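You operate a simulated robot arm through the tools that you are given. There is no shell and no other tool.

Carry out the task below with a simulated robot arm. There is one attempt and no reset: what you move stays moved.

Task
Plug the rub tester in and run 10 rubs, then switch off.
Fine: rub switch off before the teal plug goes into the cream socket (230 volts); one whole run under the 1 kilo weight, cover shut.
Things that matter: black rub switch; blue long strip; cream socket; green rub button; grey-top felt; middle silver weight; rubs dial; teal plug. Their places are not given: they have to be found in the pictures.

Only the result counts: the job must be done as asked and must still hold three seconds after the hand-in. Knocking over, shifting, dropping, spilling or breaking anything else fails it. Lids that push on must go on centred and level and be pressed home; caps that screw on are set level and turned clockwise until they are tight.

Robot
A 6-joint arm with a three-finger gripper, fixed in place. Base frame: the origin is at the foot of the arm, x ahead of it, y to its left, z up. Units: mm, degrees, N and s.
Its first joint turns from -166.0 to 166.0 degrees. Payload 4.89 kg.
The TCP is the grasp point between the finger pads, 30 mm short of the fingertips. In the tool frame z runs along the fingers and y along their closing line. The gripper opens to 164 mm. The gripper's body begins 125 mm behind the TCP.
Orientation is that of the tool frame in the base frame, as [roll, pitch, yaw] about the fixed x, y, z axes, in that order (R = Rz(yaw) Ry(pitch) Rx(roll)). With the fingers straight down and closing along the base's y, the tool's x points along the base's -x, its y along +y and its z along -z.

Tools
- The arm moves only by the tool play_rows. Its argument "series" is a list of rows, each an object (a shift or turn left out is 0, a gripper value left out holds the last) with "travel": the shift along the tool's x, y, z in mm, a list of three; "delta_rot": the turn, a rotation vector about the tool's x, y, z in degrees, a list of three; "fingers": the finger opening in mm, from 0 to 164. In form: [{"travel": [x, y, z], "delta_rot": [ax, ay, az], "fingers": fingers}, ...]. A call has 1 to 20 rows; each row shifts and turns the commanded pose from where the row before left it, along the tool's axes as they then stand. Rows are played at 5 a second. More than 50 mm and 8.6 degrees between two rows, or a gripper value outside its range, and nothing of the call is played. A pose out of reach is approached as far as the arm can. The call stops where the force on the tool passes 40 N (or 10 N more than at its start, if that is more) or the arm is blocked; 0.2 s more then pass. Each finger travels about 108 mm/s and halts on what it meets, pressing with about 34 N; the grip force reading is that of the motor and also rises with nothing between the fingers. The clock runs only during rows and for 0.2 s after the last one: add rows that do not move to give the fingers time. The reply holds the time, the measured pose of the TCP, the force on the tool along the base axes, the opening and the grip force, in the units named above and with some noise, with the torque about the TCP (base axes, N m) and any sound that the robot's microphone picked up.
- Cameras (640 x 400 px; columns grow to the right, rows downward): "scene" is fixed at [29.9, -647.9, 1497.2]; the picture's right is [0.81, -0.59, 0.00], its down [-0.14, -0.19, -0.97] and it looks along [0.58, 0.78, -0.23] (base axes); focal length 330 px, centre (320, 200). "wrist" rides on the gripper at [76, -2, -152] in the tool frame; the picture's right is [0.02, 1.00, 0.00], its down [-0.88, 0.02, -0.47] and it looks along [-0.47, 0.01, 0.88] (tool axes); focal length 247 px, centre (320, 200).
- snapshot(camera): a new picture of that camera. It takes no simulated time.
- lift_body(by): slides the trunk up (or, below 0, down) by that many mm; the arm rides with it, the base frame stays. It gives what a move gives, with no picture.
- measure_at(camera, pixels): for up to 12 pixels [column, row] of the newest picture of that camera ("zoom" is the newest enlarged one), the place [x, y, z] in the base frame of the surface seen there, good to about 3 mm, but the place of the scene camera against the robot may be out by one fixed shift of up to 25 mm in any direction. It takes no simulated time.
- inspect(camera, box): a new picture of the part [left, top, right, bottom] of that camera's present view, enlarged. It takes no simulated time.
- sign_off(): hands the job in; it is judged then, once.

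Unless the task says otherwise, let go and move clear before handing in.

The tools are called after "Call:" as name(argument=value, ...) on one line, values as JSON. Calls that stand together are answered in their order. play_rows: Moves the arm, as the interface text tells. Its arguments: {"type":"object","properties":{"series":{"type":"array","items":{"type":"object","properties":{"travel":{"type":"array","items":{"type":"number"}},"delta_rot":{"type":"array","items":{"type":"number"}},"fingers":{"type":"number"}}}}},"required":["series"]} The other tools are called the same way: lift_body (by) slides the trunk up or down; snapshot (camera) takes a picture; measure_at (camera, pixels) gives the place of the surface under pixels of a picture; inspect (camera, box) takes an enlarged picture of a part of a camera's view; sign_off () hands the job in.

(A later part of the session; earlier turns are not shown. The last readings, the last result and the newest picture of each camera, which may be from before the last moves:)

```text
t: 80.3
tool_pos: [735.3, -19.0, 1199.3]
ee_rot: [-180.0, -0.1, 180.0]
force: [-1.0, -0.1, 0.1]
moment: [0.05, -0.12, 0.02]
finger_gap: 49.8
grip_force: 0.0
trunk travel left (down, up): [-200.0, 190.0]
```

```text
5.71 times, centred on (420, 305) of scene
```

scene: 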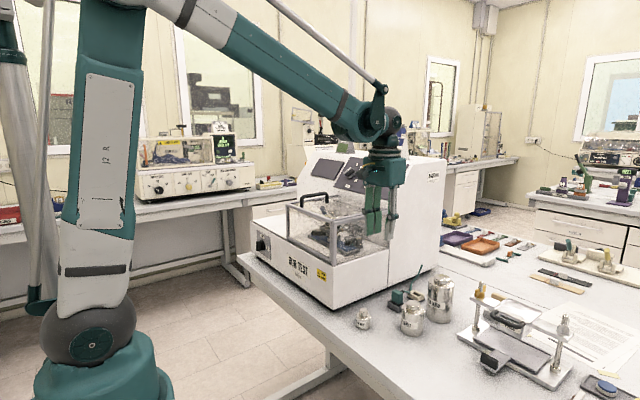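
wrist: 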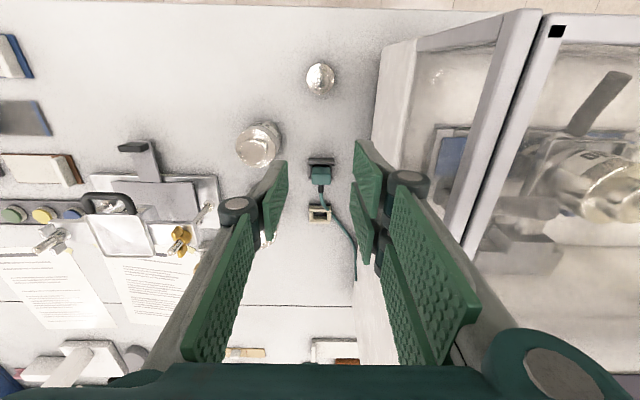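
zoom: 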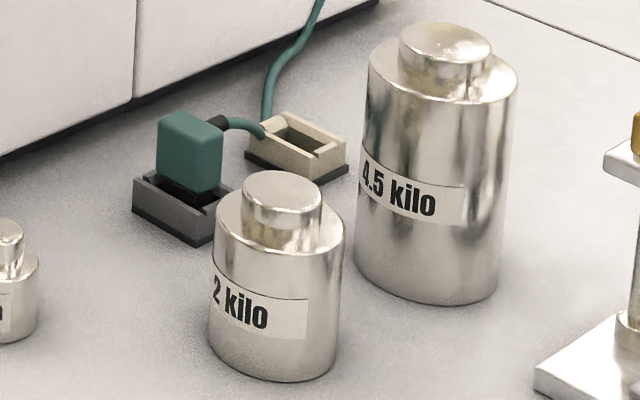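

The 4.5 kilo top is about z=1035, well below the gripper body at working height. I'll measure the plug's top extents and socket more finely.

Call:
inspect(camera="wrist", box=[295, 150, 345, 200])

Call:
measure_at(camera="wrist", pixels=[[320, 174], [320, 176], [320, 180], [320, 182], [320, 184], [321, 188], [321, 192], [314, 180], [328, 180], [321, 164], [309, 165], [333, 165]])

Call:
measure_at(camera="wrist", pixels=[[319, 206], [319, 208], [319, 210], [319, 212], [319, 214], [319, 218], [319, 220], [319, 222], [311, 214], [328, 216], [312, 216], [326, 213]])

```text
8.00 times, centred on (320, 175) of wrist
```

zoom: 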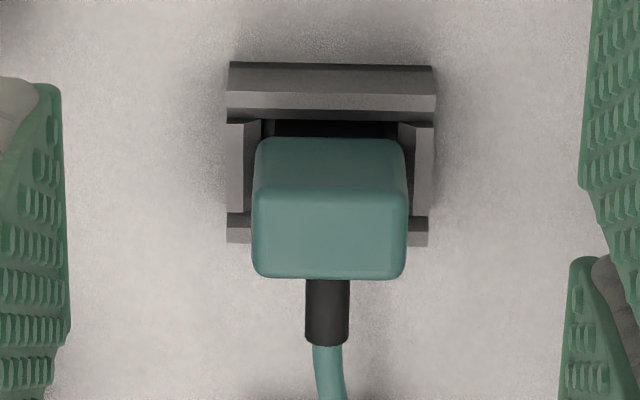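

```text
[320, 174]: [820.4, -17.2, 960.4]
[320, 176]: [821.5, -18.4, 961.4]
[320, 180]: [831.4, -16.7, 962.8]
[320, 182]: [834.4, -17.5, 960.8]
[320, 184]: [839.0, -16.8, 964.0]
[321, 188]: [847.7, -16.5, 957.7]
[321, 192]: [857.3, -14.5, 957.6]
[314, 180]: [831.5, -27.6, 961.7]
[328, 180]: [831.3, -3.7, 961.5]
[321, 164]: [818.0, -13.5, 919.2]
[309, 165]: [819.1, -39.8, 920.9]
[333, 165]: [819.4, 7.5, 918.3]
```

```text
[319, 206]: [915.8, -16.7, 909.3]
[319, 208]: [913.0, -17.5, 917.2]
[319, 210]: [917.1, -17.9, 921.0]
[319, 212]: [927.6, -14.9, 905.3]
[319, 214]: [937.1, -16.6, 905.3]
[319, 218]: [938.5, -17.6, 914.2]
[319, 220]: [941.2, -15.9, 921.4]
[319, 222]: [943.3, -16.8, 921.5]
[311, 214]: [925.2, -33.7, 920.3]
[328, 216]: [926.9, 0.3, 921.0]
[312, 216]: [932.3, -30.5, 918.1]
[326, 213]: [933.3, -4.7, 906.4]
```

Plug body centre works out at about (828.5, -15.5), top z≈962, 17–22 mm thick in x and 32 mm wide in y. I'll zoom on the cream socket to get its centre the same way.

Call:
inspect(camera="wrist", box=[295, 190, 345, 240])

```text
8.00 times, centred on (320, 215) of wrist
```

zoom: 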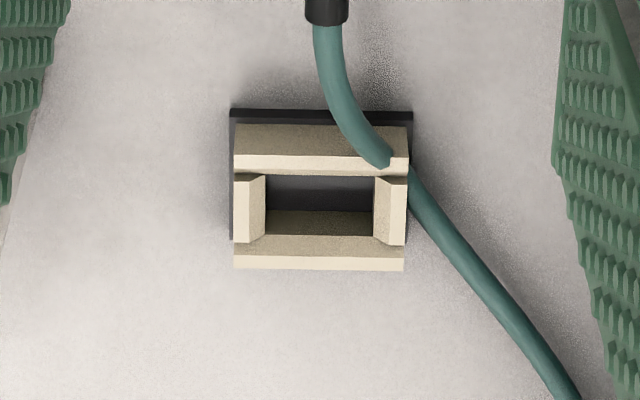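

Cream socket centre is about (928, -15.7), exactly 100 mm beyond the plug. I'll apply the 1.5° lean and move over the plug at a safe height first.

Call:
play_rows(series=[{"delta_rot": [-1.5, 0, 0]}, {"travel": [-31, 0.3, 20]}, {"travel": [-31, 0.3, 20]}, {"travel": [-31.2, 0.3, 20]}, {"travel": [0, -0.5, 20]}, {"travel": [0, -0.5, 20]}, {}])

Call:
snapshot(camera="wrist")

Call:
snapshot(camera="scene")

```text
t: 81.9
tool_pos: [826.8, -13.1, 1098.7]
ee_rot: [178.4, -0.1, -179.9]
force: [-0.6, -0.5, -0.7]
moment: [0.02, -0.07, 0.02]
finger_gap: 50.0
grip_force: 0.0
trunk travel left (down, up): [-200.0, 190.0]
```

```text
taken
```

wrist: 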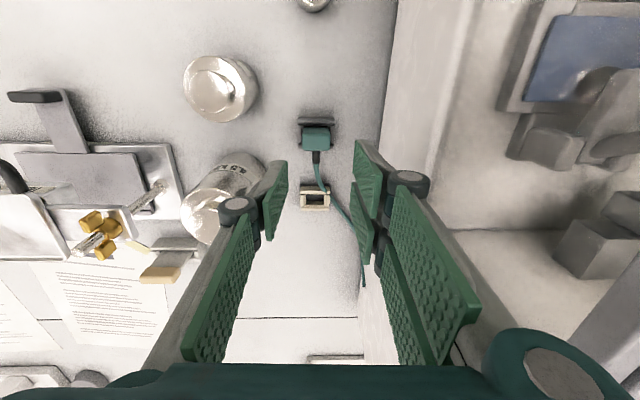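

```text
taken
```

scene: 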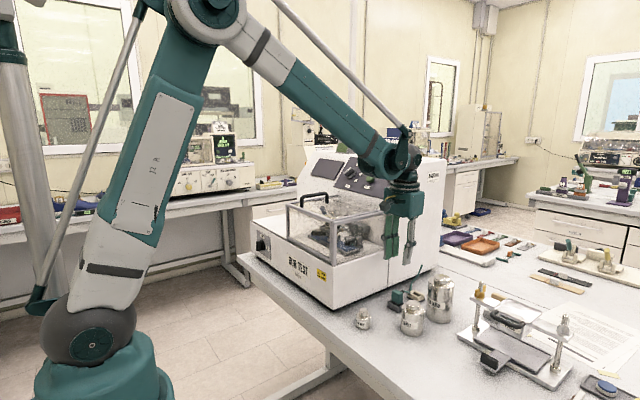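

Now over the plug at z=1099; I'll re-measure the plug from here to fix the offset.

Call:
inspect(camera="wrist", box=[280, 100, 360, 220])

Call:
measure_at(camera="wrist", pixels=[[304, 143], [310, 143], [316, 143], [322, 143], [327, 143], [316, 132], [316, 138], [316, 147], [316, 150], [302, 198], [328, 198], [315, 190]])

Call:
play_rows(series=[{}])

```text
3.33 times, centred on (320, 160) of wrist
```

zoom: 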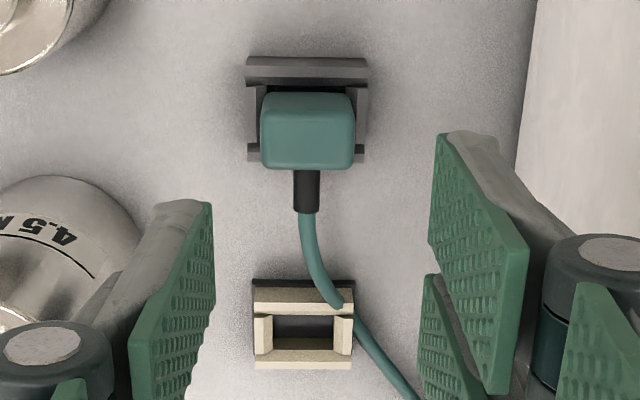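

```text
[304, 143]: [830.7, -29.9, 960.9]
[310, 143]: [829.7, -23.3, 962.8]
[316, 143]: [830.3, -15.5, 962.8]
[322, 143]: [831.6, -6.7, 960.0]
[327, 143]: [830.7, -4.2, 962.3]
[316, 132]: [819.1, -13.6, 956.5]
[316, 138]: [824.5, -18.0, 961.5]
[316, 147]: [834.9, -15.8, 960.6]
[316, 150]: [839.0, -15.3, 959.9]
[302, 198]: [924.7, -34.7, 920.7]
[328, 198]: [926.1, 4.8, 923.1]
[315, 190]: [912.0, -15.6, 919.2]
```

```text
t: 82.3
tool_pos: [827.8, -14.3, 1098.6]
ee_rot: [178.4, 0.0, 180.0]
force: [-0.3, 0.1, 0.2]
moment: [-0.01, 0.02, 0.01]
finger_gap: 50.0
grip_force: 0.1
trunk travel left (down, up): [-200.0, 190.0]
```

Plug centre is at about (829, -15.3) with the top at z=962. I'll descend to z≈956 so the fingertips stop just above the socket rim.

Call:
play_rows(series=[{"travel": [-0.3, -1.2, 33]}, {"travel": [-0.3, -1.2, 33]}, {"travel": [-0.2, -1.2, 33]}, {"travel": [-0.2, -1.2, 30]}, {"travel": [0, -0.2, 8]}, {"travel": [0, 0, 5.5]}, {}])

Call:
snapshot(camera="wrist")

Call:
inspect(camera="wrist", box=[250, 120, 390, 240])

Call:
inspect(camera="scene", box=[350, 210, 470, 330])

```text
t: 83.9
tool_pos: [830.1, -16.4, 956.3]
ee_rot: [178.4, 0.1, 180.0]
force: [0.3, -0.4, -0.3]
moment: [0.0, -0.05, 0.02]
finger_gap: 50.0
grip_force: 0.1
trunk travel left (down, up): [-200.0, 190.0]
```

```text
taken
```

wrist: 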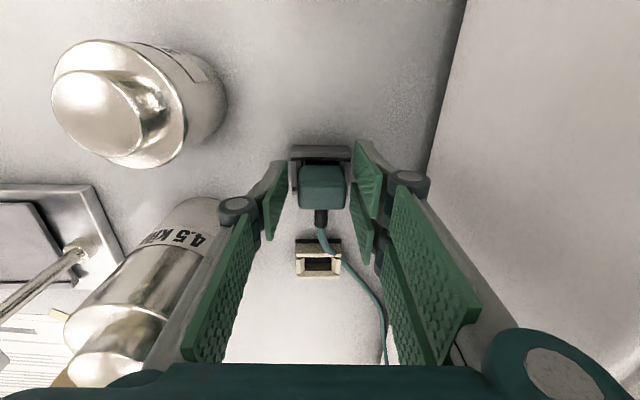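

```text
3.33 times, centred on (320, 180) of wrist
```

zoom: 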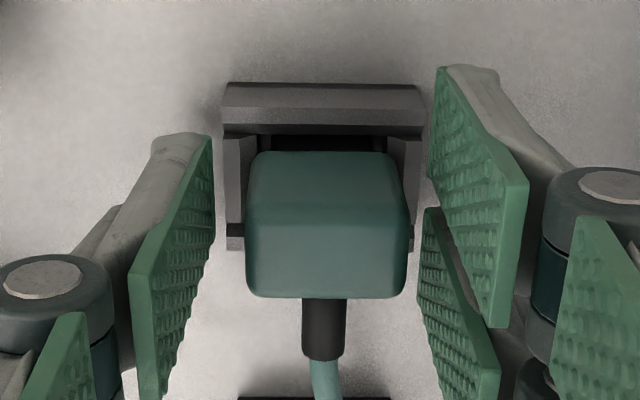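

```text
3.33 times, centred on (410, 270) of scene
```

zoom: 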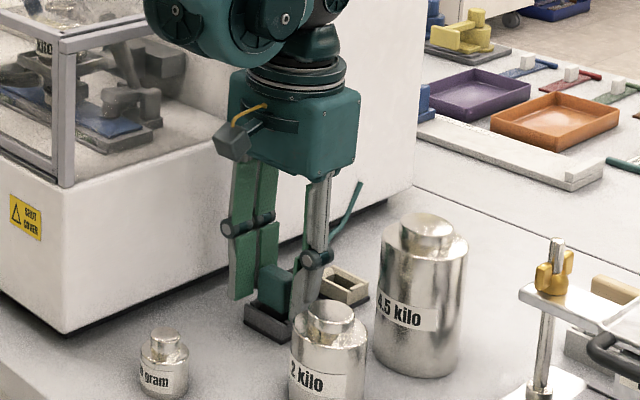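

The plug sits between the pads, about 1 mm towards the wall side. I'll shift 0.8 mm and close.

Call:
play_rows(series=[{"travel": [0, 0.8, 0]}, {"fingers": 24}, {}, {}])

```text
t: 84.9
tool_pos: [828.7, -15.0, 956.2]
ee_rot: [178.5, 0.0, 180.0]
force: [-0.4, 0.1, 0.4]
moment: [-0.02, -0.01, -0.01]
finger_gap: 33.1
grip_force: 33.4
trunk travel left (down, up): [-200.0, 190.0]
```

Gripped cleanly at 33 mm with no side force. Now pulling straight up gently.

Call:
play_rows(series=[{"travel": [0, 0.05, -2]}, {"travel": [0, 0.05, -2]}, {"travel": [0, 0.1, -4]}, {"travel": [0, 0.1, -4]}, {"travel": [0, 0.2, -6]}, {"travel": [0, 0.2, -8]}, {}])

Call:
snapshot(camera="wrist")

```text
t: 86.5
tool_pos: [828.9, -15.1, 982.2]
ee_rot: [178.5, 0.0, -179.9]
force: [-0.7, -0.6, 0.1]
moment: [0.0, 0.04, -0.01]
finger_gap: 33.1
grip_force: 34.5
trunk travel left (down, up): [-200.0, 190.0]
```

```text
taken
```

wrist: 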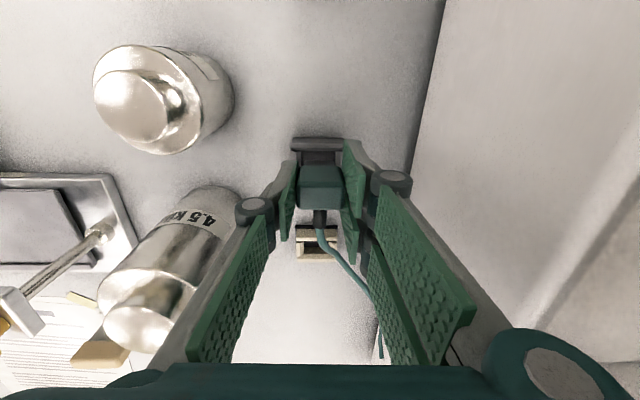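

The plug comes up with the gripper. I'll raise a bit more and verify from the scene camera that it's out of the dark socket.

Call:
play_rows(series=[{"travel": [0, 0.3, -12]}, {"travel": [0, 0.3, -12]}, {}])

Call:
inspect(camera="scene", box=[370, 230, 450, 330])

Call:
inspect(camera="wrist", box=[250, 110, 390, 270])

```text
t: 87.3
tool_pos: [829.6, -15.7, 1006.9]
ee_rot: [178.5, 0.0, -179.9]
force: [-0.7, -0.5, 0.1]
moment: [-0.02, -0.02, -0.01]
finger_gap: 33.2
grip_force: 34.4
trunk travel left (down, up): [-200.0, 190.0]
```

```text
4.00 times, centred on (410, 280) of scene
```

zoom: 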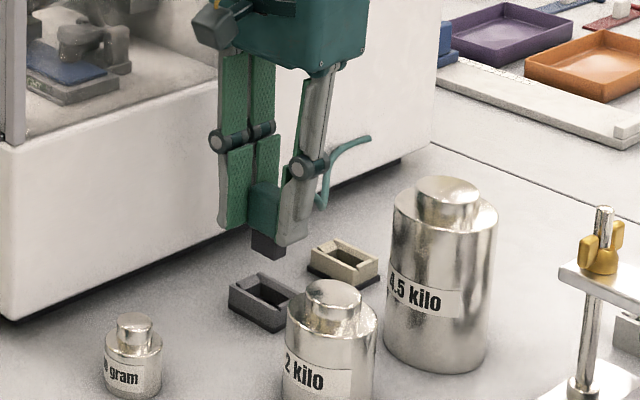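

```text
2.50 times, centred on (320, 190) of wrist
```

zoom: 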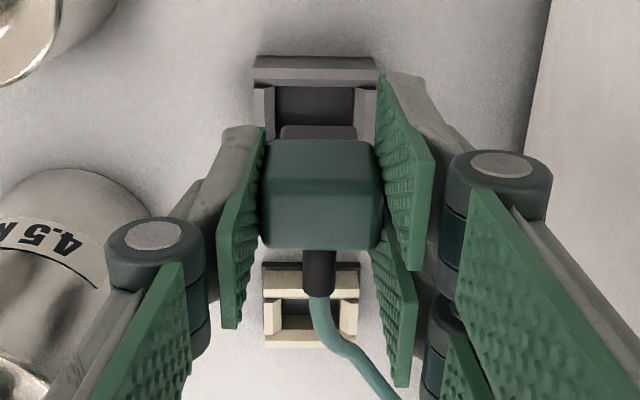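

The plug is fully out with its dark nose visible below. I'll carry it 100 mm ahead over the cream socket and check alignment.

Call:
play_rows(series=[{"travel": [-25, 0, 0]}, {"travel": [-25, 0, 0]}, {"travel": [-25, -0.2, 0]}, {"travel": [-24.8, -0.1, 0]}, {}, {}])

Call:
snapshot(camera="wrist")

Call:
inspect(camera="wrist", box=[260, 110, 380, 230])

Call:
inspect(camera="scene", box=[380, 230, 460, 330])

```text
t: 88.7
tool_pos: [929.5, -15.3, 1003.0]
ee_rot: [178.5, 0.0, 180.0]
force: [0.4, -0.7, -1.2]
moment: [-0.06, 0.02, 0.02]
finger_gap: 33.3
grip_force: 34.2
trunk travel left (down, up): [-200.0, 190.0]
```

```text
taken
```

wrist: 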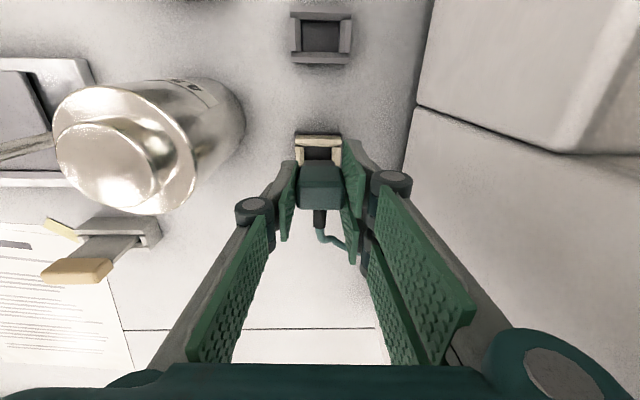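

```text
3.33 times, centred on (320, 170) of wrist
```

zoom: 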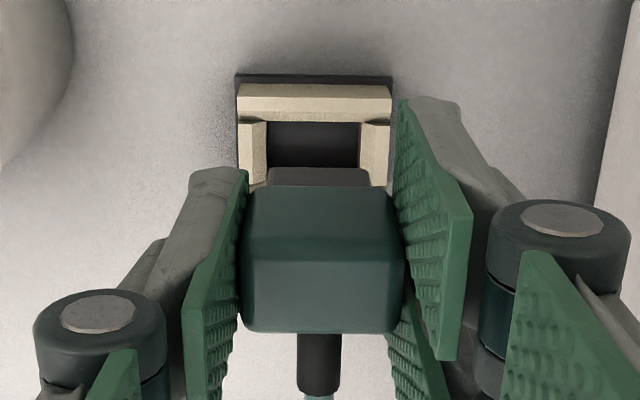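

```text
4.00 times, centred on (420, 280) of scene
```

zoom: 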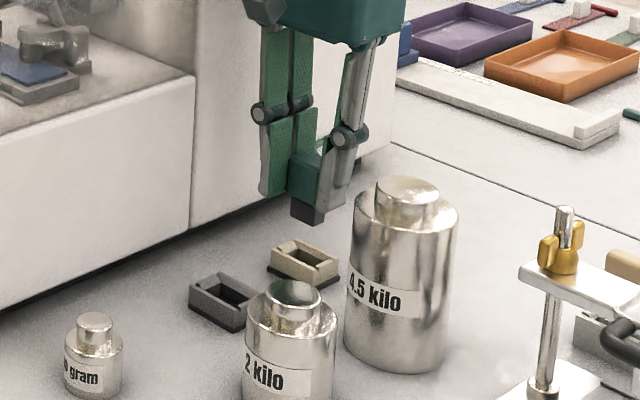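

Alignment relative to the cream socket matches what it was over the dark one within ~0.5 mm. I'll lower most of the way, then check again.

Call:
play_rows(series=[{"travel": [0, -0.3, 12]}, {"travel": [0, -0.3, 12]}, {}])

Call:
inspect(camera="wrist", box=[260, 110, 380, 230])

Call:
inspect(camera="scene", box=[390, 250, 450, 320])

```text
t: 89.5
tool_pos: [928.2, -13.5, 981.7]
ee_rot: [178.5, 0.1, 180.0]
force: [-0.3, -0.7, 0.1]
moment: [0.01, 0.0, 0.0]
finger_gap: 33.3
grip_force: 34.1
trunk travel left (down, up): [-200.0, 190.0]
```

```text
3.33 times, centred on (320, 170) of wrist
```

zoom: 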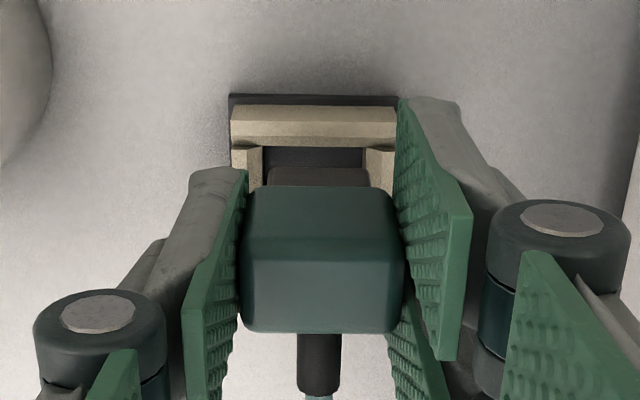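

```text
5.71 times, centred on (420, 285) of scene
```

zoom: 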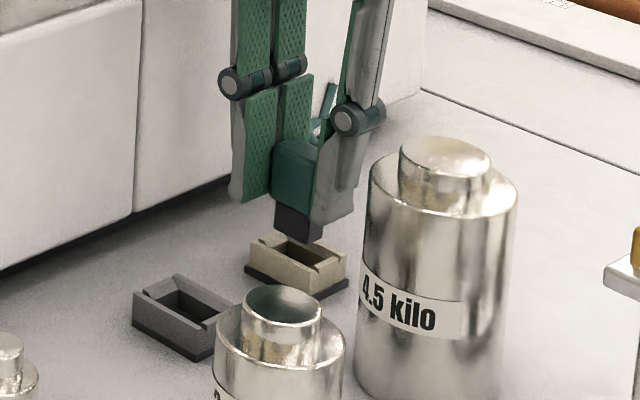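

The nose is just above the cream socket and lined up within about a millimetre. I'll take a couple of still readings to average the position before pushing down.

Call:
play_rows(series=[{}])

Call:
play_rows(series=[{}])

Call:
measure_at(camera="wrist", pixels=[[293, 150], [343, 150], [318, 150], [305, 150], [330, 150], [318, 145], [318, 161], [305, 180], [335, 180], [320, 190], [300, 170], [340, 170]])

```text
t: 89.9
tool_pos: [926.9, -14.7, 981.8]
ee_rot: [178.5, 0.1, -180.0]
force: [0.2, -0.5, -0.4]
moment: [-0.01, -0.03, 0.01]
finger_gap: 32.9
grip_force: 34.3
trunk travel left (down, up): [-200.0, 190.0]
```

```text
t: 90.3
tool_pos: [928.8, -15.6, 981.7]
ee_rot: [178.5, 0.0, 180.0]
force: [0.1, 0.2, -0.7]
moment: [0.02, -0.02, -0.02]
finger_gap: 33.1
grip_force: 33.9
trunk travel left (down, up): [-200.0, 190.0]
```

```text
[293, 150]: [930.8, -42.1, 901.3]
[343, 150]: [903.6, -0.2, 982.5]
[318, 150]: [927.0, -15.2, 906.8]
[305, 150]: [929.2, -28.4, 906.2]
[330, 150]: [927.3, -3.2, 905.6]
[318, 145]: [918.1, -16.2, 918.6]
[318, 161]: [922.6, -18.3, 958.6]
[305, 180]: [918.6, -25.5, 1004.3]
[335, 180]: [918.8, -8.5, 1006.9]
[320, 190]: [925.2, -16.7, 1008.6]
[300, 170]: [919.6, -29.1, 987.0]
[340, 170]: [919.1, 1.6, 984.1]
```

Readings average (928, -14.6, 981.7), matching the socket centre. Now I'll press it down in small steps, watching the force.

Call:
play_rows(series=[{"travel": [0, -0.2, 4]}, {"travel": [0, -0.2, 4]}, {"travel": [0, -0.1, 3]}, {"travel": [0, -0.1, 3]}, {"travel": [0, -0.1, 3]}])

Call:
inspect(camera="scene", box=[390, 250, 450, 320])

Call:
inspect(camera="wrist", box=[260, 110, 380, 230])

```text
t: 91.5
tool_pos: [928.5, -14.6, 965.4]
ee_rot: [178.6, 0.1, 180.0]
force: [-0.3, -0.8, -0.3]
moment: [0.0, -0.06, 0.03]
finger_gap: 33.2
grip_force: 33.4
trunk travel left (down, up): [-200.0, 190.0]
```

```text
5.71 times, centred on (420, 285) of scene
```

zoom: 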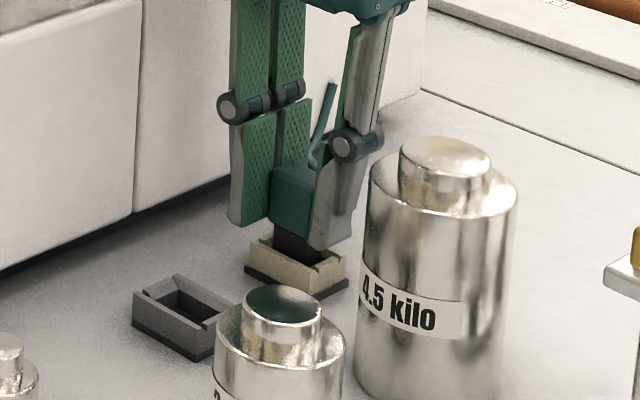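

```text
3.33 times, centred on (320, 170) of wrist
```

zoom: 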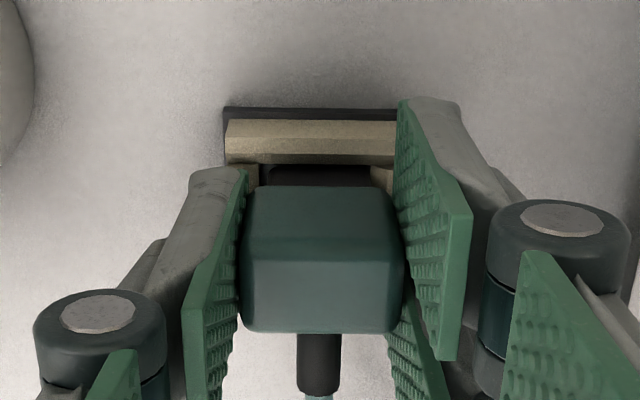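

The nose has entered the cream socket with no force. Continuing down about 9 mm to seat it.

Call:
play_rows(series=[{"travel": [0, -0.1, 3]}, {"travel": [0, -0.1, 3]}, {"travel": [0, 0, 2]}, {"travel": [0, 0, 1]}, {}])

Call:
inspect(camera="scene", box=[390, 250, 450, 320])

```text
t: 92.7
tool_pos: [927.5, -14.9, 956.3]
ee_rot: [178.4, 0.0, 179.9]
force: [1.8, 0.3, 7.5]
moment: [0.06, -0.12, -0.01]
finger_gap: 32.8
grip_force: 34.0
trunk travel left (down, up): [-200.0, 190.0]
```

```text
5.71 times, centred on (420, 285) of scene
```

zoom: 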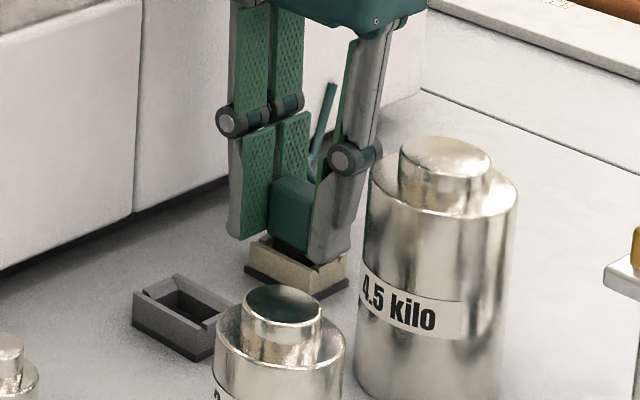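

A reaction of 7.5 N shows it touching bottom. One more gentle millimetre to be sure it's home.

Call:
play_rows(series=[{"travel": [0, 0, 0.7]}, {"travel": [0, 0, 0.6]}, {}])

```text
t: 93.5
tool_pos: [929.1, -15.2, 955.6]
ee_rot: [178.6, 0.0, 180.0]
force: [-0.2, 1.1, 17.2]
moment: [0.03, 0.09, -0.04]
finger_gap: 33.3
grip_force: 34.3
trunk travel left (down, up): [-200.0, 190.0]
```

Firmly seated at 17 N. I'll release and rise straight up, then check the plug.

Call:
play_rows(series=[{"travel": [0, 0, -0.7]}, {"fingers": 50}, {}, {"travel": [0, 0.5, -20]}, {"travel": [0, 0.8, -30]}, {"travel": [0, 1, -40]}, {"travel": [0, 1, -40]}])

Call:
inspect(camera="scene", box=[380, 240, 450, 320])

Call:
snapshot(camera="wrist")

Call:
inspect(camera="wrist", box=[260, 100, 380, 220])

```text
t: 95.1
tool_pos: [927.9, -14.0, 1085.5]
ee_rot: [178.5, 0.0, -179.9]
force: [-0.3, 0.1, 0.0]
moment: [-0.03, 0.12, 0.0]
finger_gap: 50.3
grip_force: 0.1
trunk travel left (down, up): [-200.0, 190.0]
```

```text
5.00 times, centred on (415, 280) of scene
```

zoom: 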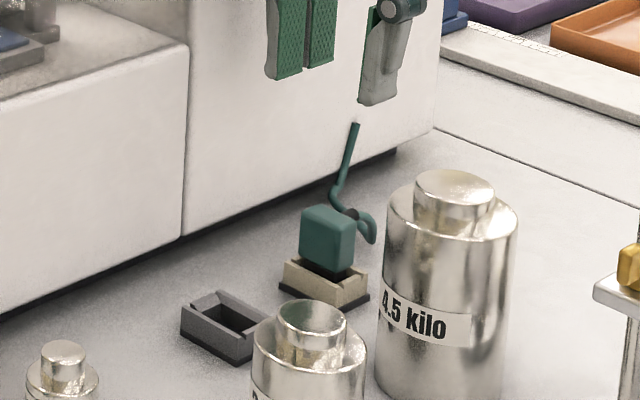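

```text
taken
```

wrist: 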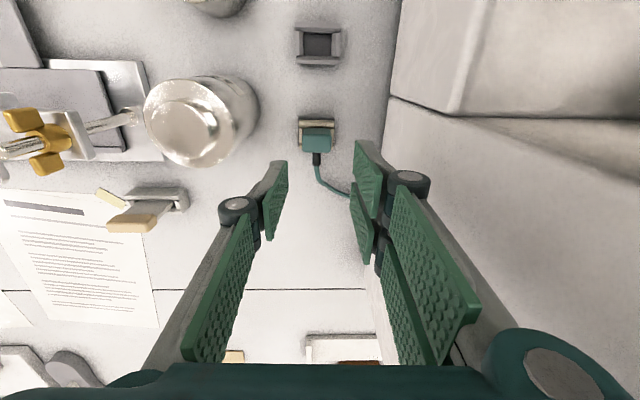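

```text
3.33 times, centred on (320, 160) of wrist
```

zoom: 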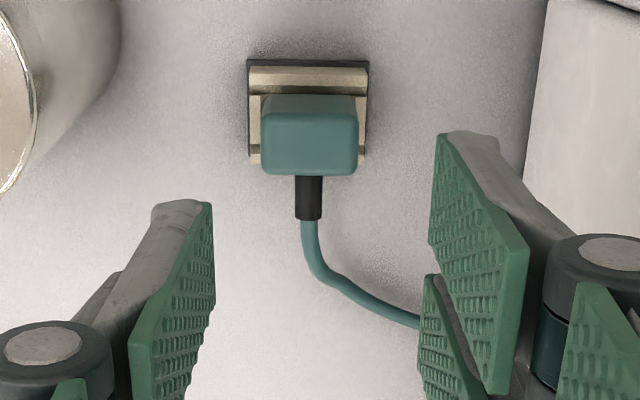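

The teal plug stands upright in the cream socket. I'll measure its top height to confirm it's as deep as it was before.

Call:
measure_at(camera="wrist", pixels=[[310, 144], [316, 144], [322, 144], [316, 141], [316, 147], [328, 144], [302, 144], [316, 134]])

Call:
inspect(camera="scene", box=[240, 140, 400, 260])

```text
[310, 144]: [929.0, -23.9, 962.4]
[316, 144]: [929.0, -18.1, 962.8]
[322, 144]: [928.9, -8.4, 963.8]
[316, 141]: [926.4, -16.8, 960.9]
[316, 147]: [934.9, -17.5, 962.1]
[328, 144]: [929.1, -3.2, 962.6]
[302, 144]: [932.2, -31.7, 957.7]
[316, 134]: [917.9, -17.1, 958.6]
```

```text
3.33 times, centred on (320, 200) of scene
```

zoom: 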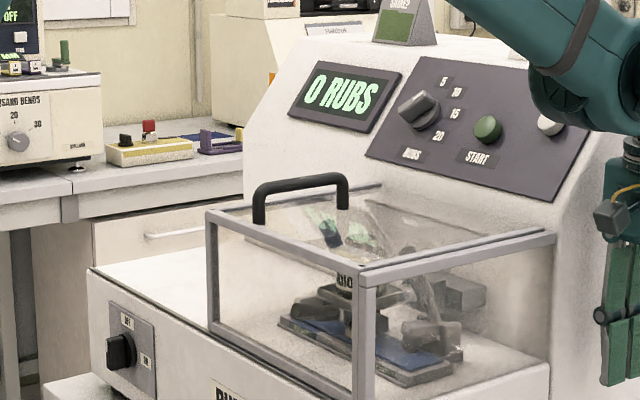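

Plug top is at z=962, same as before, and the display now shows "0 RUBS", so the tester has power with the switch off. Next I'll rise, retreat and go back to the switch to turn it ON.

Call:
play_rows(series=[{"travel": [0, 1.0, -43]}, {"travel": [0, 1.0, -43]}, {"travel": [0, 1.0, -43]}, {"travel": [0, 1.0, -43]}, {"travel": [0, 1.0, -43]}, {"travel": [0, 1.0, -43]}, {"travel": [0, 1.0, -43]}, {"delta_rot": [1.5, 0, 0]}, {"travel": [45, 0, 0]}, {"travel": [45, 0, 0]}, {"travel": [45, 0, 0]}, {"travel": [45, 0, 0]}, {"travel": [45, 0, 0]}, {"travel": [45, 0, 0]}, {"travel": [45, 0, 0]}, {"travel": [45, 0, 0]}])

Call:
snapshot(camera="scene")

```text
t: 98.5
tool_pos: [568.4, -14.7, 1387.0]
ee_rot: [-179.9, 0.0, 180.0]
force: [2.7, 0.0, -0.9]
moment: [-0.04, 0.32, 0.0]
finger_gap: 49.9
grip_force: 0.1
trunk travel left (down, up): [-200.0, 190.0]
```

```text
taken
```

scene: 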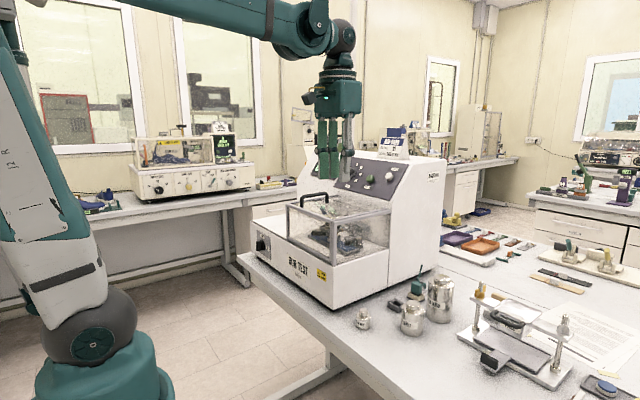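

Clear of the plug. Now across to the switch side at height, then tilt the tool forwards.

Call:
play_rows(series=[{"travel": [4, 46, 0]}, {"travel": [4, 46, 0]}, {"travel": [4, 46, 0]}, {"travel": [4, 46, 0]}, {"travel": [4, 46, 0]}, {"travel": [4, 46, 0]}, {"travel": [4, 46, 0]}, {"travel": [4, 46, 0]}, {"travel": [4, 46, 0]}, {"travel": [4, 46, 0]}, {"travel": [4, 46, 0]}, {"travel": [4, 46, 0]}, {"delta_rot": [0, -8.2, 0]}, {"delta_rot": [0, -8.2, 0]}, {"delta_rot": [0, -8.2, 0]}, {"delta_rot": [0, -8.2, 0]}, {"delta_rot": [0, -8.2, 0]}, {"delta_rot": [0, -8.2, 0]}])

Call:
snapshot(camera="scene")

```text
t: 102.3
tool_pos: [521.1, 536.0, 1385.8]
ee_rot: [-180.0, 49.3, -180.0]
force: [0.2, -0.1, -0.1]
moment: [0.01, 0.05, 0.0]
finger_gap: 50.1
grip_force: 0.1
trunk travel left (down, up): [-200.0, 190.0]
```

```text
taken
```

scene: 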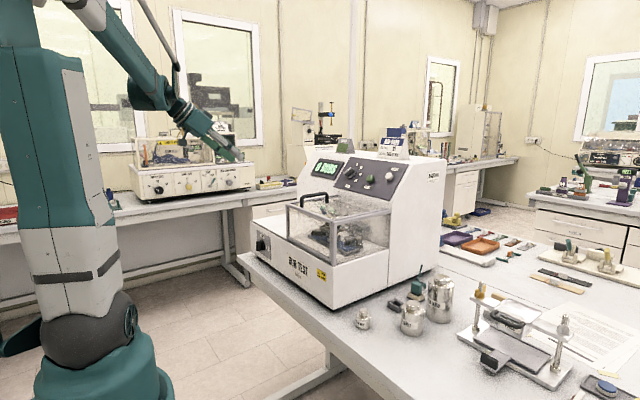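

Good. Descending and finishing the tilt to horizontal, as in the earlier approach.

Call:
play_rows(series=[{"travel": [30.3, 0, 26.1]}, {"travel": [30.3, 0, 26.1]}, {"travel": [30.3, 0, 26.1]}, {"travel": [30.3, 0, 26.1]}, {"travel": [30.3, 0, 26.1]}, {"delta_rot": [0, -8.1, 0]}, {"delta_rot": [0, -8.1, 0]}, {"delta_rot": [0, -8.1, 0]}, {"delta_rot": [0, -8.2, 0]}, {"delta_rot": [0, -8.2, 0]}, {}])

Call:
snapshot(camera="scene")

Call:
snapshot(camera="wrist")

```text
t: 104.7
tool_pos: [520.9, 535.4, 1185.8]
ee_rot: [-112.5, 89.9, -112.5]
force: [0.4, 1.5, -0.1]
moment: [0.0, -0.06, -0.08]
finger_gap: 50.1
grip_force: 0.2
trunk travel left (down, up): [-200.0, 190.0]
```

```text
taken
```

scene: 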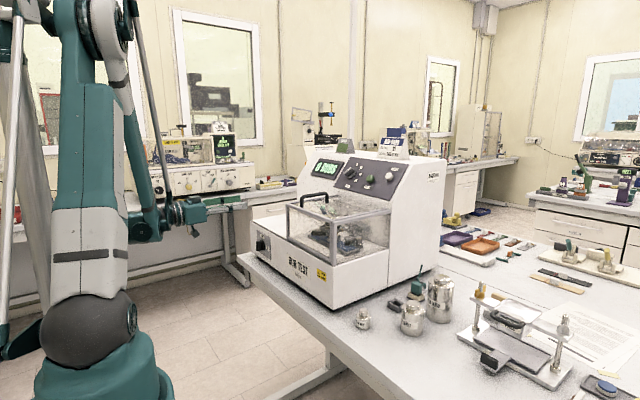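

```text
taken
```

wrist: 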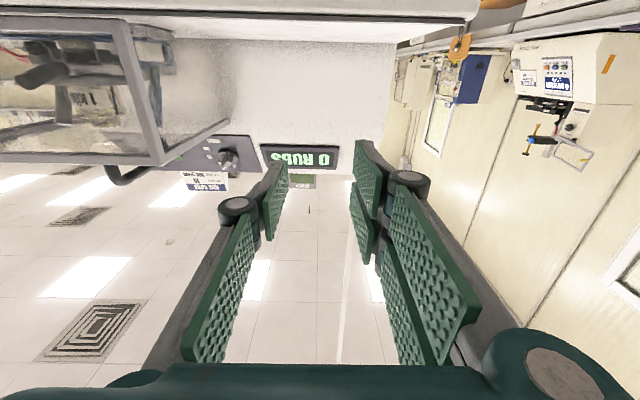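

The tool is horizontal in front of the machine with the display reading "0 RUBS". Lowering the trunk 170 mm as before.

Call:
lift_body(by=-170)

Call:
snapshot(camera="wrist")

Call:
snapshot(camera="scene")

```text
t: 106.6
tool_pos: [520.8, 535.2, 1015.8]
ee_rot: [-156.9, 90.0, -156.9]
force: [0.1, -0.1, 0.5]
moment: [-0.03, -0.01, 0.02]
finger_gap: 50.1
grip_force: 0.1
trunk travel left (down, up): [-30.0, 360.0]
```

```text
taken
```

wrist: 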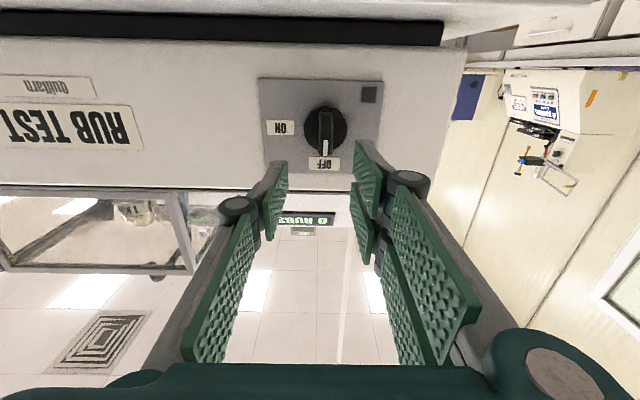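

```text
taken
```

scene: 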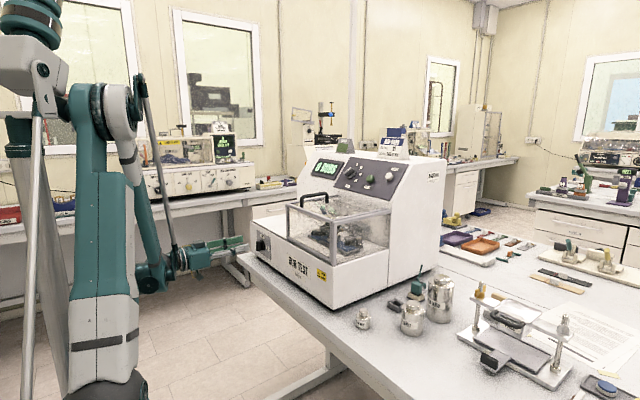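

The handle is vertical at OFF (325,130). I'll measure its centre from here, then move in with the fingers either side.

Call:
measure_at(camera="wrist", pixels=[[325, 115], [325, 125], [325, 135], [325, 145], [325, 152], [320, 130], [330, 130], [313, 130], [338, 130]])

Call:
inspect(camera="wrist", box=[280, 90, 370, 180])

```text
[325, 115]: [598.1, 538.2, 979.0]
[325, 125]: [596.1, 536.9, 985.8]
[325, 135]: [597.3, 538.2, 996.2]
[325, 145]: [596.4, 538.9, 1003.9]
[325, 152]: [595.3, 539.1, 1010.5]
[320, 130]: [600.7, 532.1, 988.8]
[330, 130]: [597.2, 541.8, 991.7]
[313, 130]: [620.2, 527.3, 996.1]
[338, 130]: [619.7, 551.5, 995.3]
```

```text
4.44 times, centred on (325, 135) of wrist
```

zoom: 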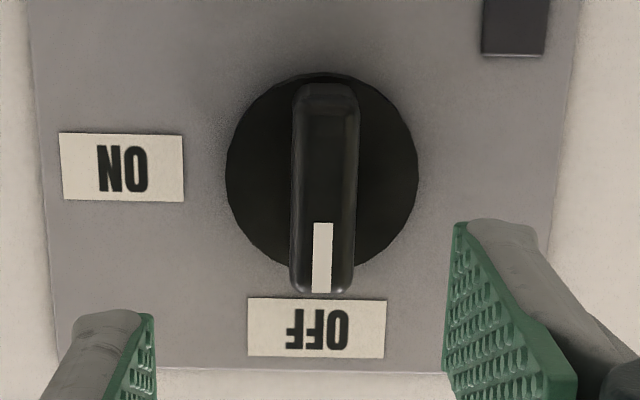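

Handle centre is (597, 538, 996). Moving in front, then advancing to straddle it.

Call:
play_rows(series=[{"travel": [19.2, 2.8, 0]}, {"travel": [0, 0, 25]}, {"travel": [0, 0, 22]}, {"travel": [0, 0, 14]}, {}])

Call:
inspect(camera="wrist", box=[250, 120, 390, 240])

```text
t: 107.8
tool_pos: [581.1, 538.3, 995.7]
ee_rot: [-154.9, 89.9, -154.9]
force: [-1.5, 0.4, -0.5]
moment: [0.01, 0.04, 0.01]
finger_gap: 49.9
grip_force: 0.1
trunk travel left (down, up): [-30.0, 360.0]
```

```text
3.33 times, centred on (320, 180) of wrist
```

zoom: 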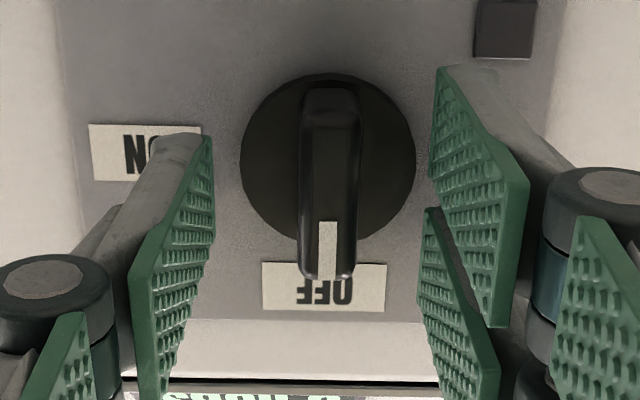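

The handle is about 1.2 mm to the +y side of the pad centre; I'll shift and close.

Call:
play_rows(series=[{"travel": [0, 1.0, 0]}, {"fingers": 8}, {}, {}])

```text
t: 108.8
tool_pos: [581.0, 540.4, 996.9]
ee_rot: [-140.9, 89.9, -140.9]
force: [9.0, 16.4, 8.5]
moment: [0.21, 0.06, 0.44]
finger_gap: 13.8
grip_force: 45.3
trunk travel left (down, up): [-30.0, 360.0]
```

Gripped with moderate balance. Turning towards ON (+90° about the tool axis) in small steps.

Call:
play_rows(series=[{"travel": [0, 0.4, 0]}, {"delta_rot": [0, 0, 3]}, {"delta_rot": [0, 0, 3]}, {"delta_rot": [0, 0, 3]}, {"delta_rot": [0, 0, 3]}, {"delta_rot": [0, 0, 3]}, {"delta_rot": [0, 0, 3]}, {"delta_rot": [0, 0, 3]}, {"delta_rot": [0, 0, 3]}])

```text
t: 110.8
tool_pos: [580.6, 539.2, 996.2]
ee_rot: [90.3, 65.9, 90.2]
force: [-15.7, 5.2, -14.0]
moment: [-0.05, -0.29, -0.17]
finger_gap: 13.9
grip_force: 45.1
trunk travel left (down, up): [-30.0, 360.0]
```

24° turned, low forces. Continuing.

Call:
play_rows(series=[{"delta_rot": [0, 0, 3]}, {"delta_rot": [0, 0, 3]}, {"delta_rot": [0, 0, 3]}, {"delta_rot": [0, 0, 3]}, {"delta_rot": [0, 0, 3]}, {"delta_rot": [0, 0, 3]}, {"delta_rot": [0, 0, 3]}, {"delta_rot": [0, 0, 3]}])

```text
t: 111.5
tool_pos: [581.0, 539.3, 997.5]
ee_rot: [90.5, 59.3, 90.5]
force: [-11.0, 1.6, -10.7]
moment: [-0.01, 0.53, 0.19]
finger_gap: 13.9
grip_force: 44.9
trunk travel left (down, up): [-30.0, 360.0]
stopped in row 3: the force on the tool passed its limit at 40 N (the readings are from after the stop); the commanded pose is now the measured one
```

Stopped at the 40 N limit at 31°; easing by a fraction of a millimetre and continuing.

Call:
play_rows(series=[{"travel": [0.4, -0.2, -0.3]}, {"delta_rot": [0, 0, 2.5]}, {"delta_rot": [0, 0, 2.5]}, {"delta_rot": [0, 0, 2.5]}, {"delta_rot": [0, 0, 2.5]}, {"delta_rot": [0, 0, 2.5]}, {"delta_rot": [0, 0, 2.5]}])

```text
t: 113.1
tool_pos: [581.0, 537.9, 997.3]
ee_rot: [90.3, 44.1, 90.2]
force: [-7.7, 3.1, -7.7]
moment: [-0.02, -0.01, -0.1]
finger_gap: 14.1
grip_force: 44.7
trunk travel left (down, up): [-30.0, 360.0]
```

46° turned with small forces. Continuing.

Call:
play_rows(series=[{"travel": [0.2, -0.1, -0.2]}, {"delta_rot": [0, 0, 2.5]}, {"delta_rot": [0, 0, 2.5]}, {"delta_rot": [0, 0, 2.5]}, {"delta_rot": [0, 0, 2.5]}, {"delta_rot": [0, 0, 2.5]}, {"delta_rot": [0, 0, 2.5]}, {"delta_rot": [0, 0, 2.5]}, {"delta_rot": [0, 0, 2.5]}])

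```text
t: 115.1
tool_pos: [580.3, 538.0, 996.3]
ee_rot: [90.2, 24.2, 90.1]
force: [-6.7, -5.8, -17.2]
moment: [-0.06, 0.51, 0.07]
finger_gap: 13.8
grip_force: 45.6
trunk travel left (down, up): [-30.0, 360.0]
```

66° turned; a small downward ease and the final 24°.

Call:
play_rows(series=[{"travel": [0, -0.5, -0.2]}, {"delta_rot": [0, 0, 2.5]}, {"delta_rot": [0, 0, 2.5]}, {"delta_rot": [0, 0, 2.5]}, {"delta_rot": [0, 0, 2.5]}, {"delta_rot": [0, 0, 2.5]}, {"delta_rot": [0, 0, 2.5]}, {"delta_rot": [0, 0, 2.5]}, {"delta_rot": [0, 0, 2.5]}, {"delta_rot": [0, 0, 2.5]}, {"delta_rot": [0, 0, 1.5]}])

Call:
inspect(camera="wrist", box=[230, 100, 410, 240])

```text
t: 117.5
tool_pos: [581.9, 538.6, 995.6]
ee_rot: [92.4, 6.4, 90.4]
force: [-10.4, 5.9, -6.9]
moment: [-0.01, -0.06, 0.46]
finger_gap: 14.2
grip_force: 45.3
out of reach, approached as far as the arm can: row 9, 11
trunk travel left (down, up): [-30.0, 360.0]
```

```text
2.86 times, centred on (320, 170) of wrist
```

zoom: 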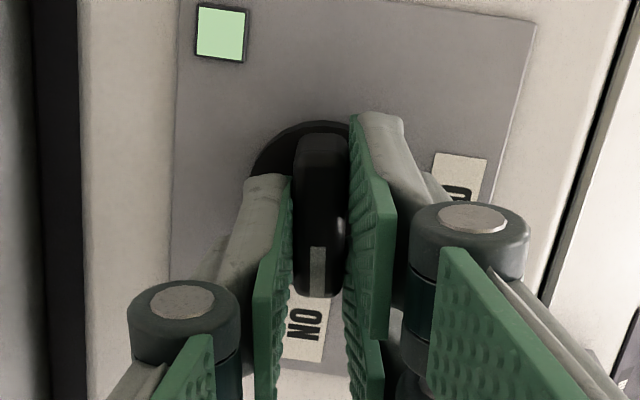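

The lamp on the switch plate at (220,33 in the zoom) is now lit green, so the tester is ON at 84° even though the wrist reached its limit. I'll release and back off to check.

Call:
play_rows(series=[{"fingers": 50}, {}, {"travel": [0, 0, -25]}, {"travel": [0, 0, -30]}])

Call:
inspect(camera="wrist", box=[230, 80, 410, 220])

Call:
inspect(camera="scene", box=[240, 150, 420, 300])

```text
t: 118.5
tool_pos: [526.4, 536.9, 999.2]
ee_rot: [92.5, 6.6, 90.4]
force: [1.3, 1.0, -0.9]
moment: [0.02, -0.05, -0.06]
finger_gap: 49.9
grip_force: 0.0
trunk travel left (down, up): [-30.0, 360.0]
```

```text
2.86 times, centred on (320, 150) of wrist
```

zoom: 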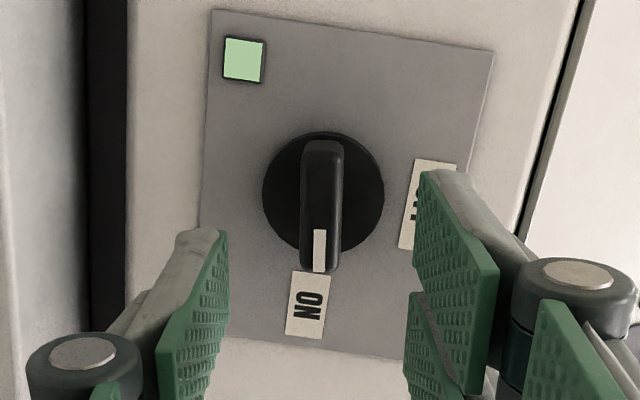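

```text
2.67 times, centred on (330, 225) of scene
```

zoom: 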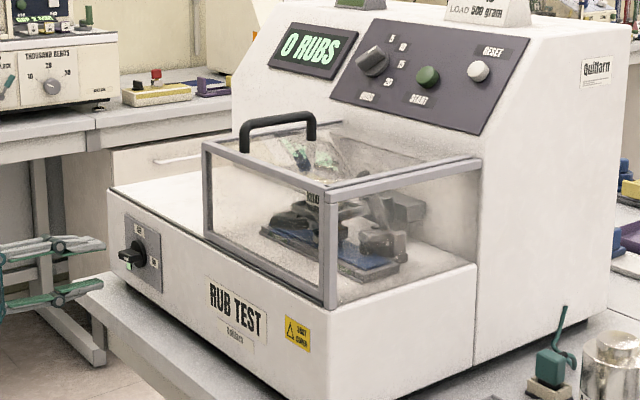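

The switch is ON (lamp green) and the display still reads 0 RUBS. Now to START: I'll untwist the wrist, close the fingers, raise the trunk and tilt to face the panel.

Call:
play_rows(series=[{"travel": [0, 0, -10], "fingers": 0}, {"delta_rot": [0, 0, -8.4]}, {"delta_rot": [0, 0, -8.4]}, {"delta_rot": [0, 0, -8.4]}, {"delta_rot": [0, 0, -8.4]}, {"delta_rot": [0, 0, -8.4]}, {"delta_rot": [0, 0, -8.4]}, {"delta_rot": [0, 0, -8.4]}, {"delta_rot": [0, 0, -8.4]}, {"delta_rot": [0, 0, -8.4]}, {"delta_rot": [0, 0, -8.4]}])

Call:
lift_body(by=170)

Call:
play_rows(series=[{"delta_rot": [0, 7.8, 0]}, {"delta_rot": [0, 7.8, 0]}, {"delta_rot": [0, 7.8, 0]}, {"delta_rot": [0, 7.8, 0]}, {"delta_rot": [0, 7.8, 0]}, {"travel": [-29.8, 0, -24.1]}, {"travel": [-29.8, 0, -24.1]}, {"travel": [-29.8, 0, -24.1]}, {"travel": [-29.8, 0, -24.1]}, {"travel": [-29.8, 0, -24.1]}, {"travel": [-29.8, 0, -24.1]}])

Call:
snapshot(camera="scene")

```text
t: 120.9
tool_pos: [516.8, 539.5, 998.2]
ee_rot: [-168.4, 87.5, -168.2]
force: [-0.4, -0.7, -0.5]
moment: [0.01, 0.0, -0.03]
finger_gap: 0.0
grip_force: 34.2
trunk travel left (down, up): [-30.0, 360.0]
```

```text
t: 122.8
tool_pos: [516.3, 538.5, 1166.9]
ee_rot: [-170.7, 87.6, -170.8]
force: [-0.9, -1.4, -0.1]
moment: [0.0, -0.03, 0.01]
finger_gap: 0.0
grip_force: 34.2
trunk travel left (down, up): [-200.0, 190.0]
```

```text
t: 123.8
tool_pos: [539.7, 561.6, 1159.3]
ee_rot: [-178.8, 57.8, -179.6]
force: [5.6, 8.8, -5.3]
moment: [-0.83, -0.29, -1.26]
finger_gap: 0.0
grip_force: 34.4
trunk travel left (down, up): [-200.0, 190.0]
stopped in row 5: the force on the tool passed its limit at 152 N (the readings are from after the stop); the commanded pose is now the measured one
```

```text
taken
```

scene: 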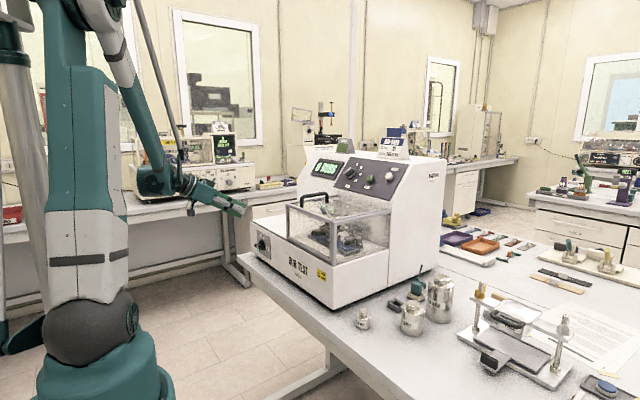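

The stop at 152 N looks like the wrist folding against the arm's own upper link (nothing of the machine is near; residual force is small). I'll move forward, away from the base, before tilting any further.

Call:
play_rows(series=[{"travel": [-15, 0, 24]}, {"travel": [-15, 0, 24]}, {"travel": [-25, -10, -12]}])

Call:
inspect(camera="scene", box=[60, 60, 400, 320])

```text
t: 124.6
tool_pos: [596.1, 552.1, 1188.7]
ee_rot: [-179.3, 57.8, -179.5]
force: [1.1, 2.2, -0.9]
moment: [-0.27, -0.05, -0.38]
finger_gap: 0.0
grip_force: 33.8
trunk travel left (down, up): [-200.0, 190.0]
```

```text
1.54 times, centred on (230, 190) of scene
```

zoom: 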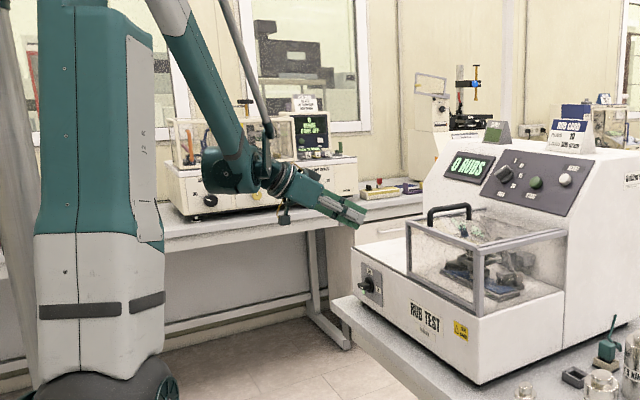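

Free again at (596,552,1189). Now up, align to the panel's slope and over towards START.

Call:
play_rows(series=[{"travel": [-33.8, 0, -21.3]}, {"travel": [-33.8, 0, -21.3]}, {"travel": [-33.8, 0, -21.3]}, {"travel": [-33.8, 0, -21.3]}, {"travel": [-33.8, 0, -21.3]}, {"delta_rot": [0, 6.8, 0]}, {"travel": [-14.2, -37.9, 23.3]}, {"travel": [-14.2, -37.9, 23.3]}, {"travel": [-14.2, -37.9, 23.3]}, {"travel": [-14.2, -37.9, 23.3]}, {"travel": [-14.2, -37.9, 23.3]}, {"travel": [-14.2, -37.9, 23.3]}, {"travel": [-14.2, -37.9, 23.3]}, {"travel": [-14.2, -37.9, 23.3]}, {"travel": [-14.2, -37.9, 23.3]}])

Call:
snapshot(camera="wrist")

Call:
snapshot(camera="scene")

```text
t: 127.8
tool_pos: [833.7, 207.8, 1359.5]
ee_rot: [-179.4, 51.1, -179.9]
force: [-0.9, 1.6, 1.0]
moment: [-0.08, -0.05, -0.08]
finger_gap: 0.0
grip_force: 34.2
trunk travel left (down, up): [-200.0, 190.0]
```

```text
taken
```

wrist: 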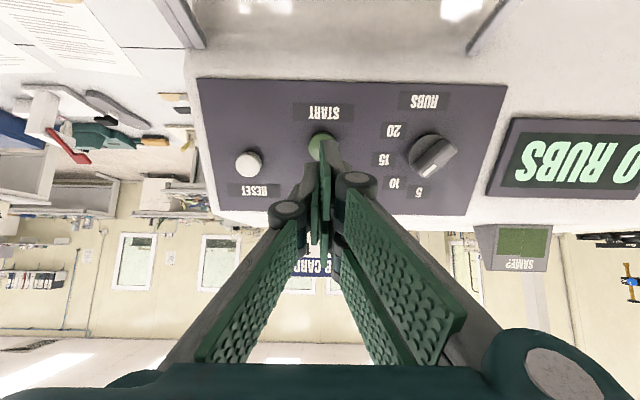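

```text
taken
```

scene: 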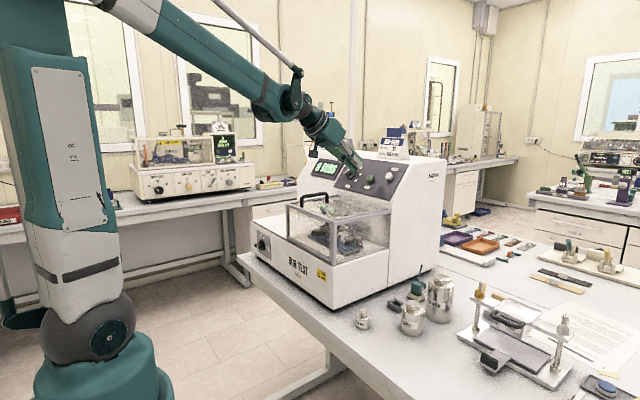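

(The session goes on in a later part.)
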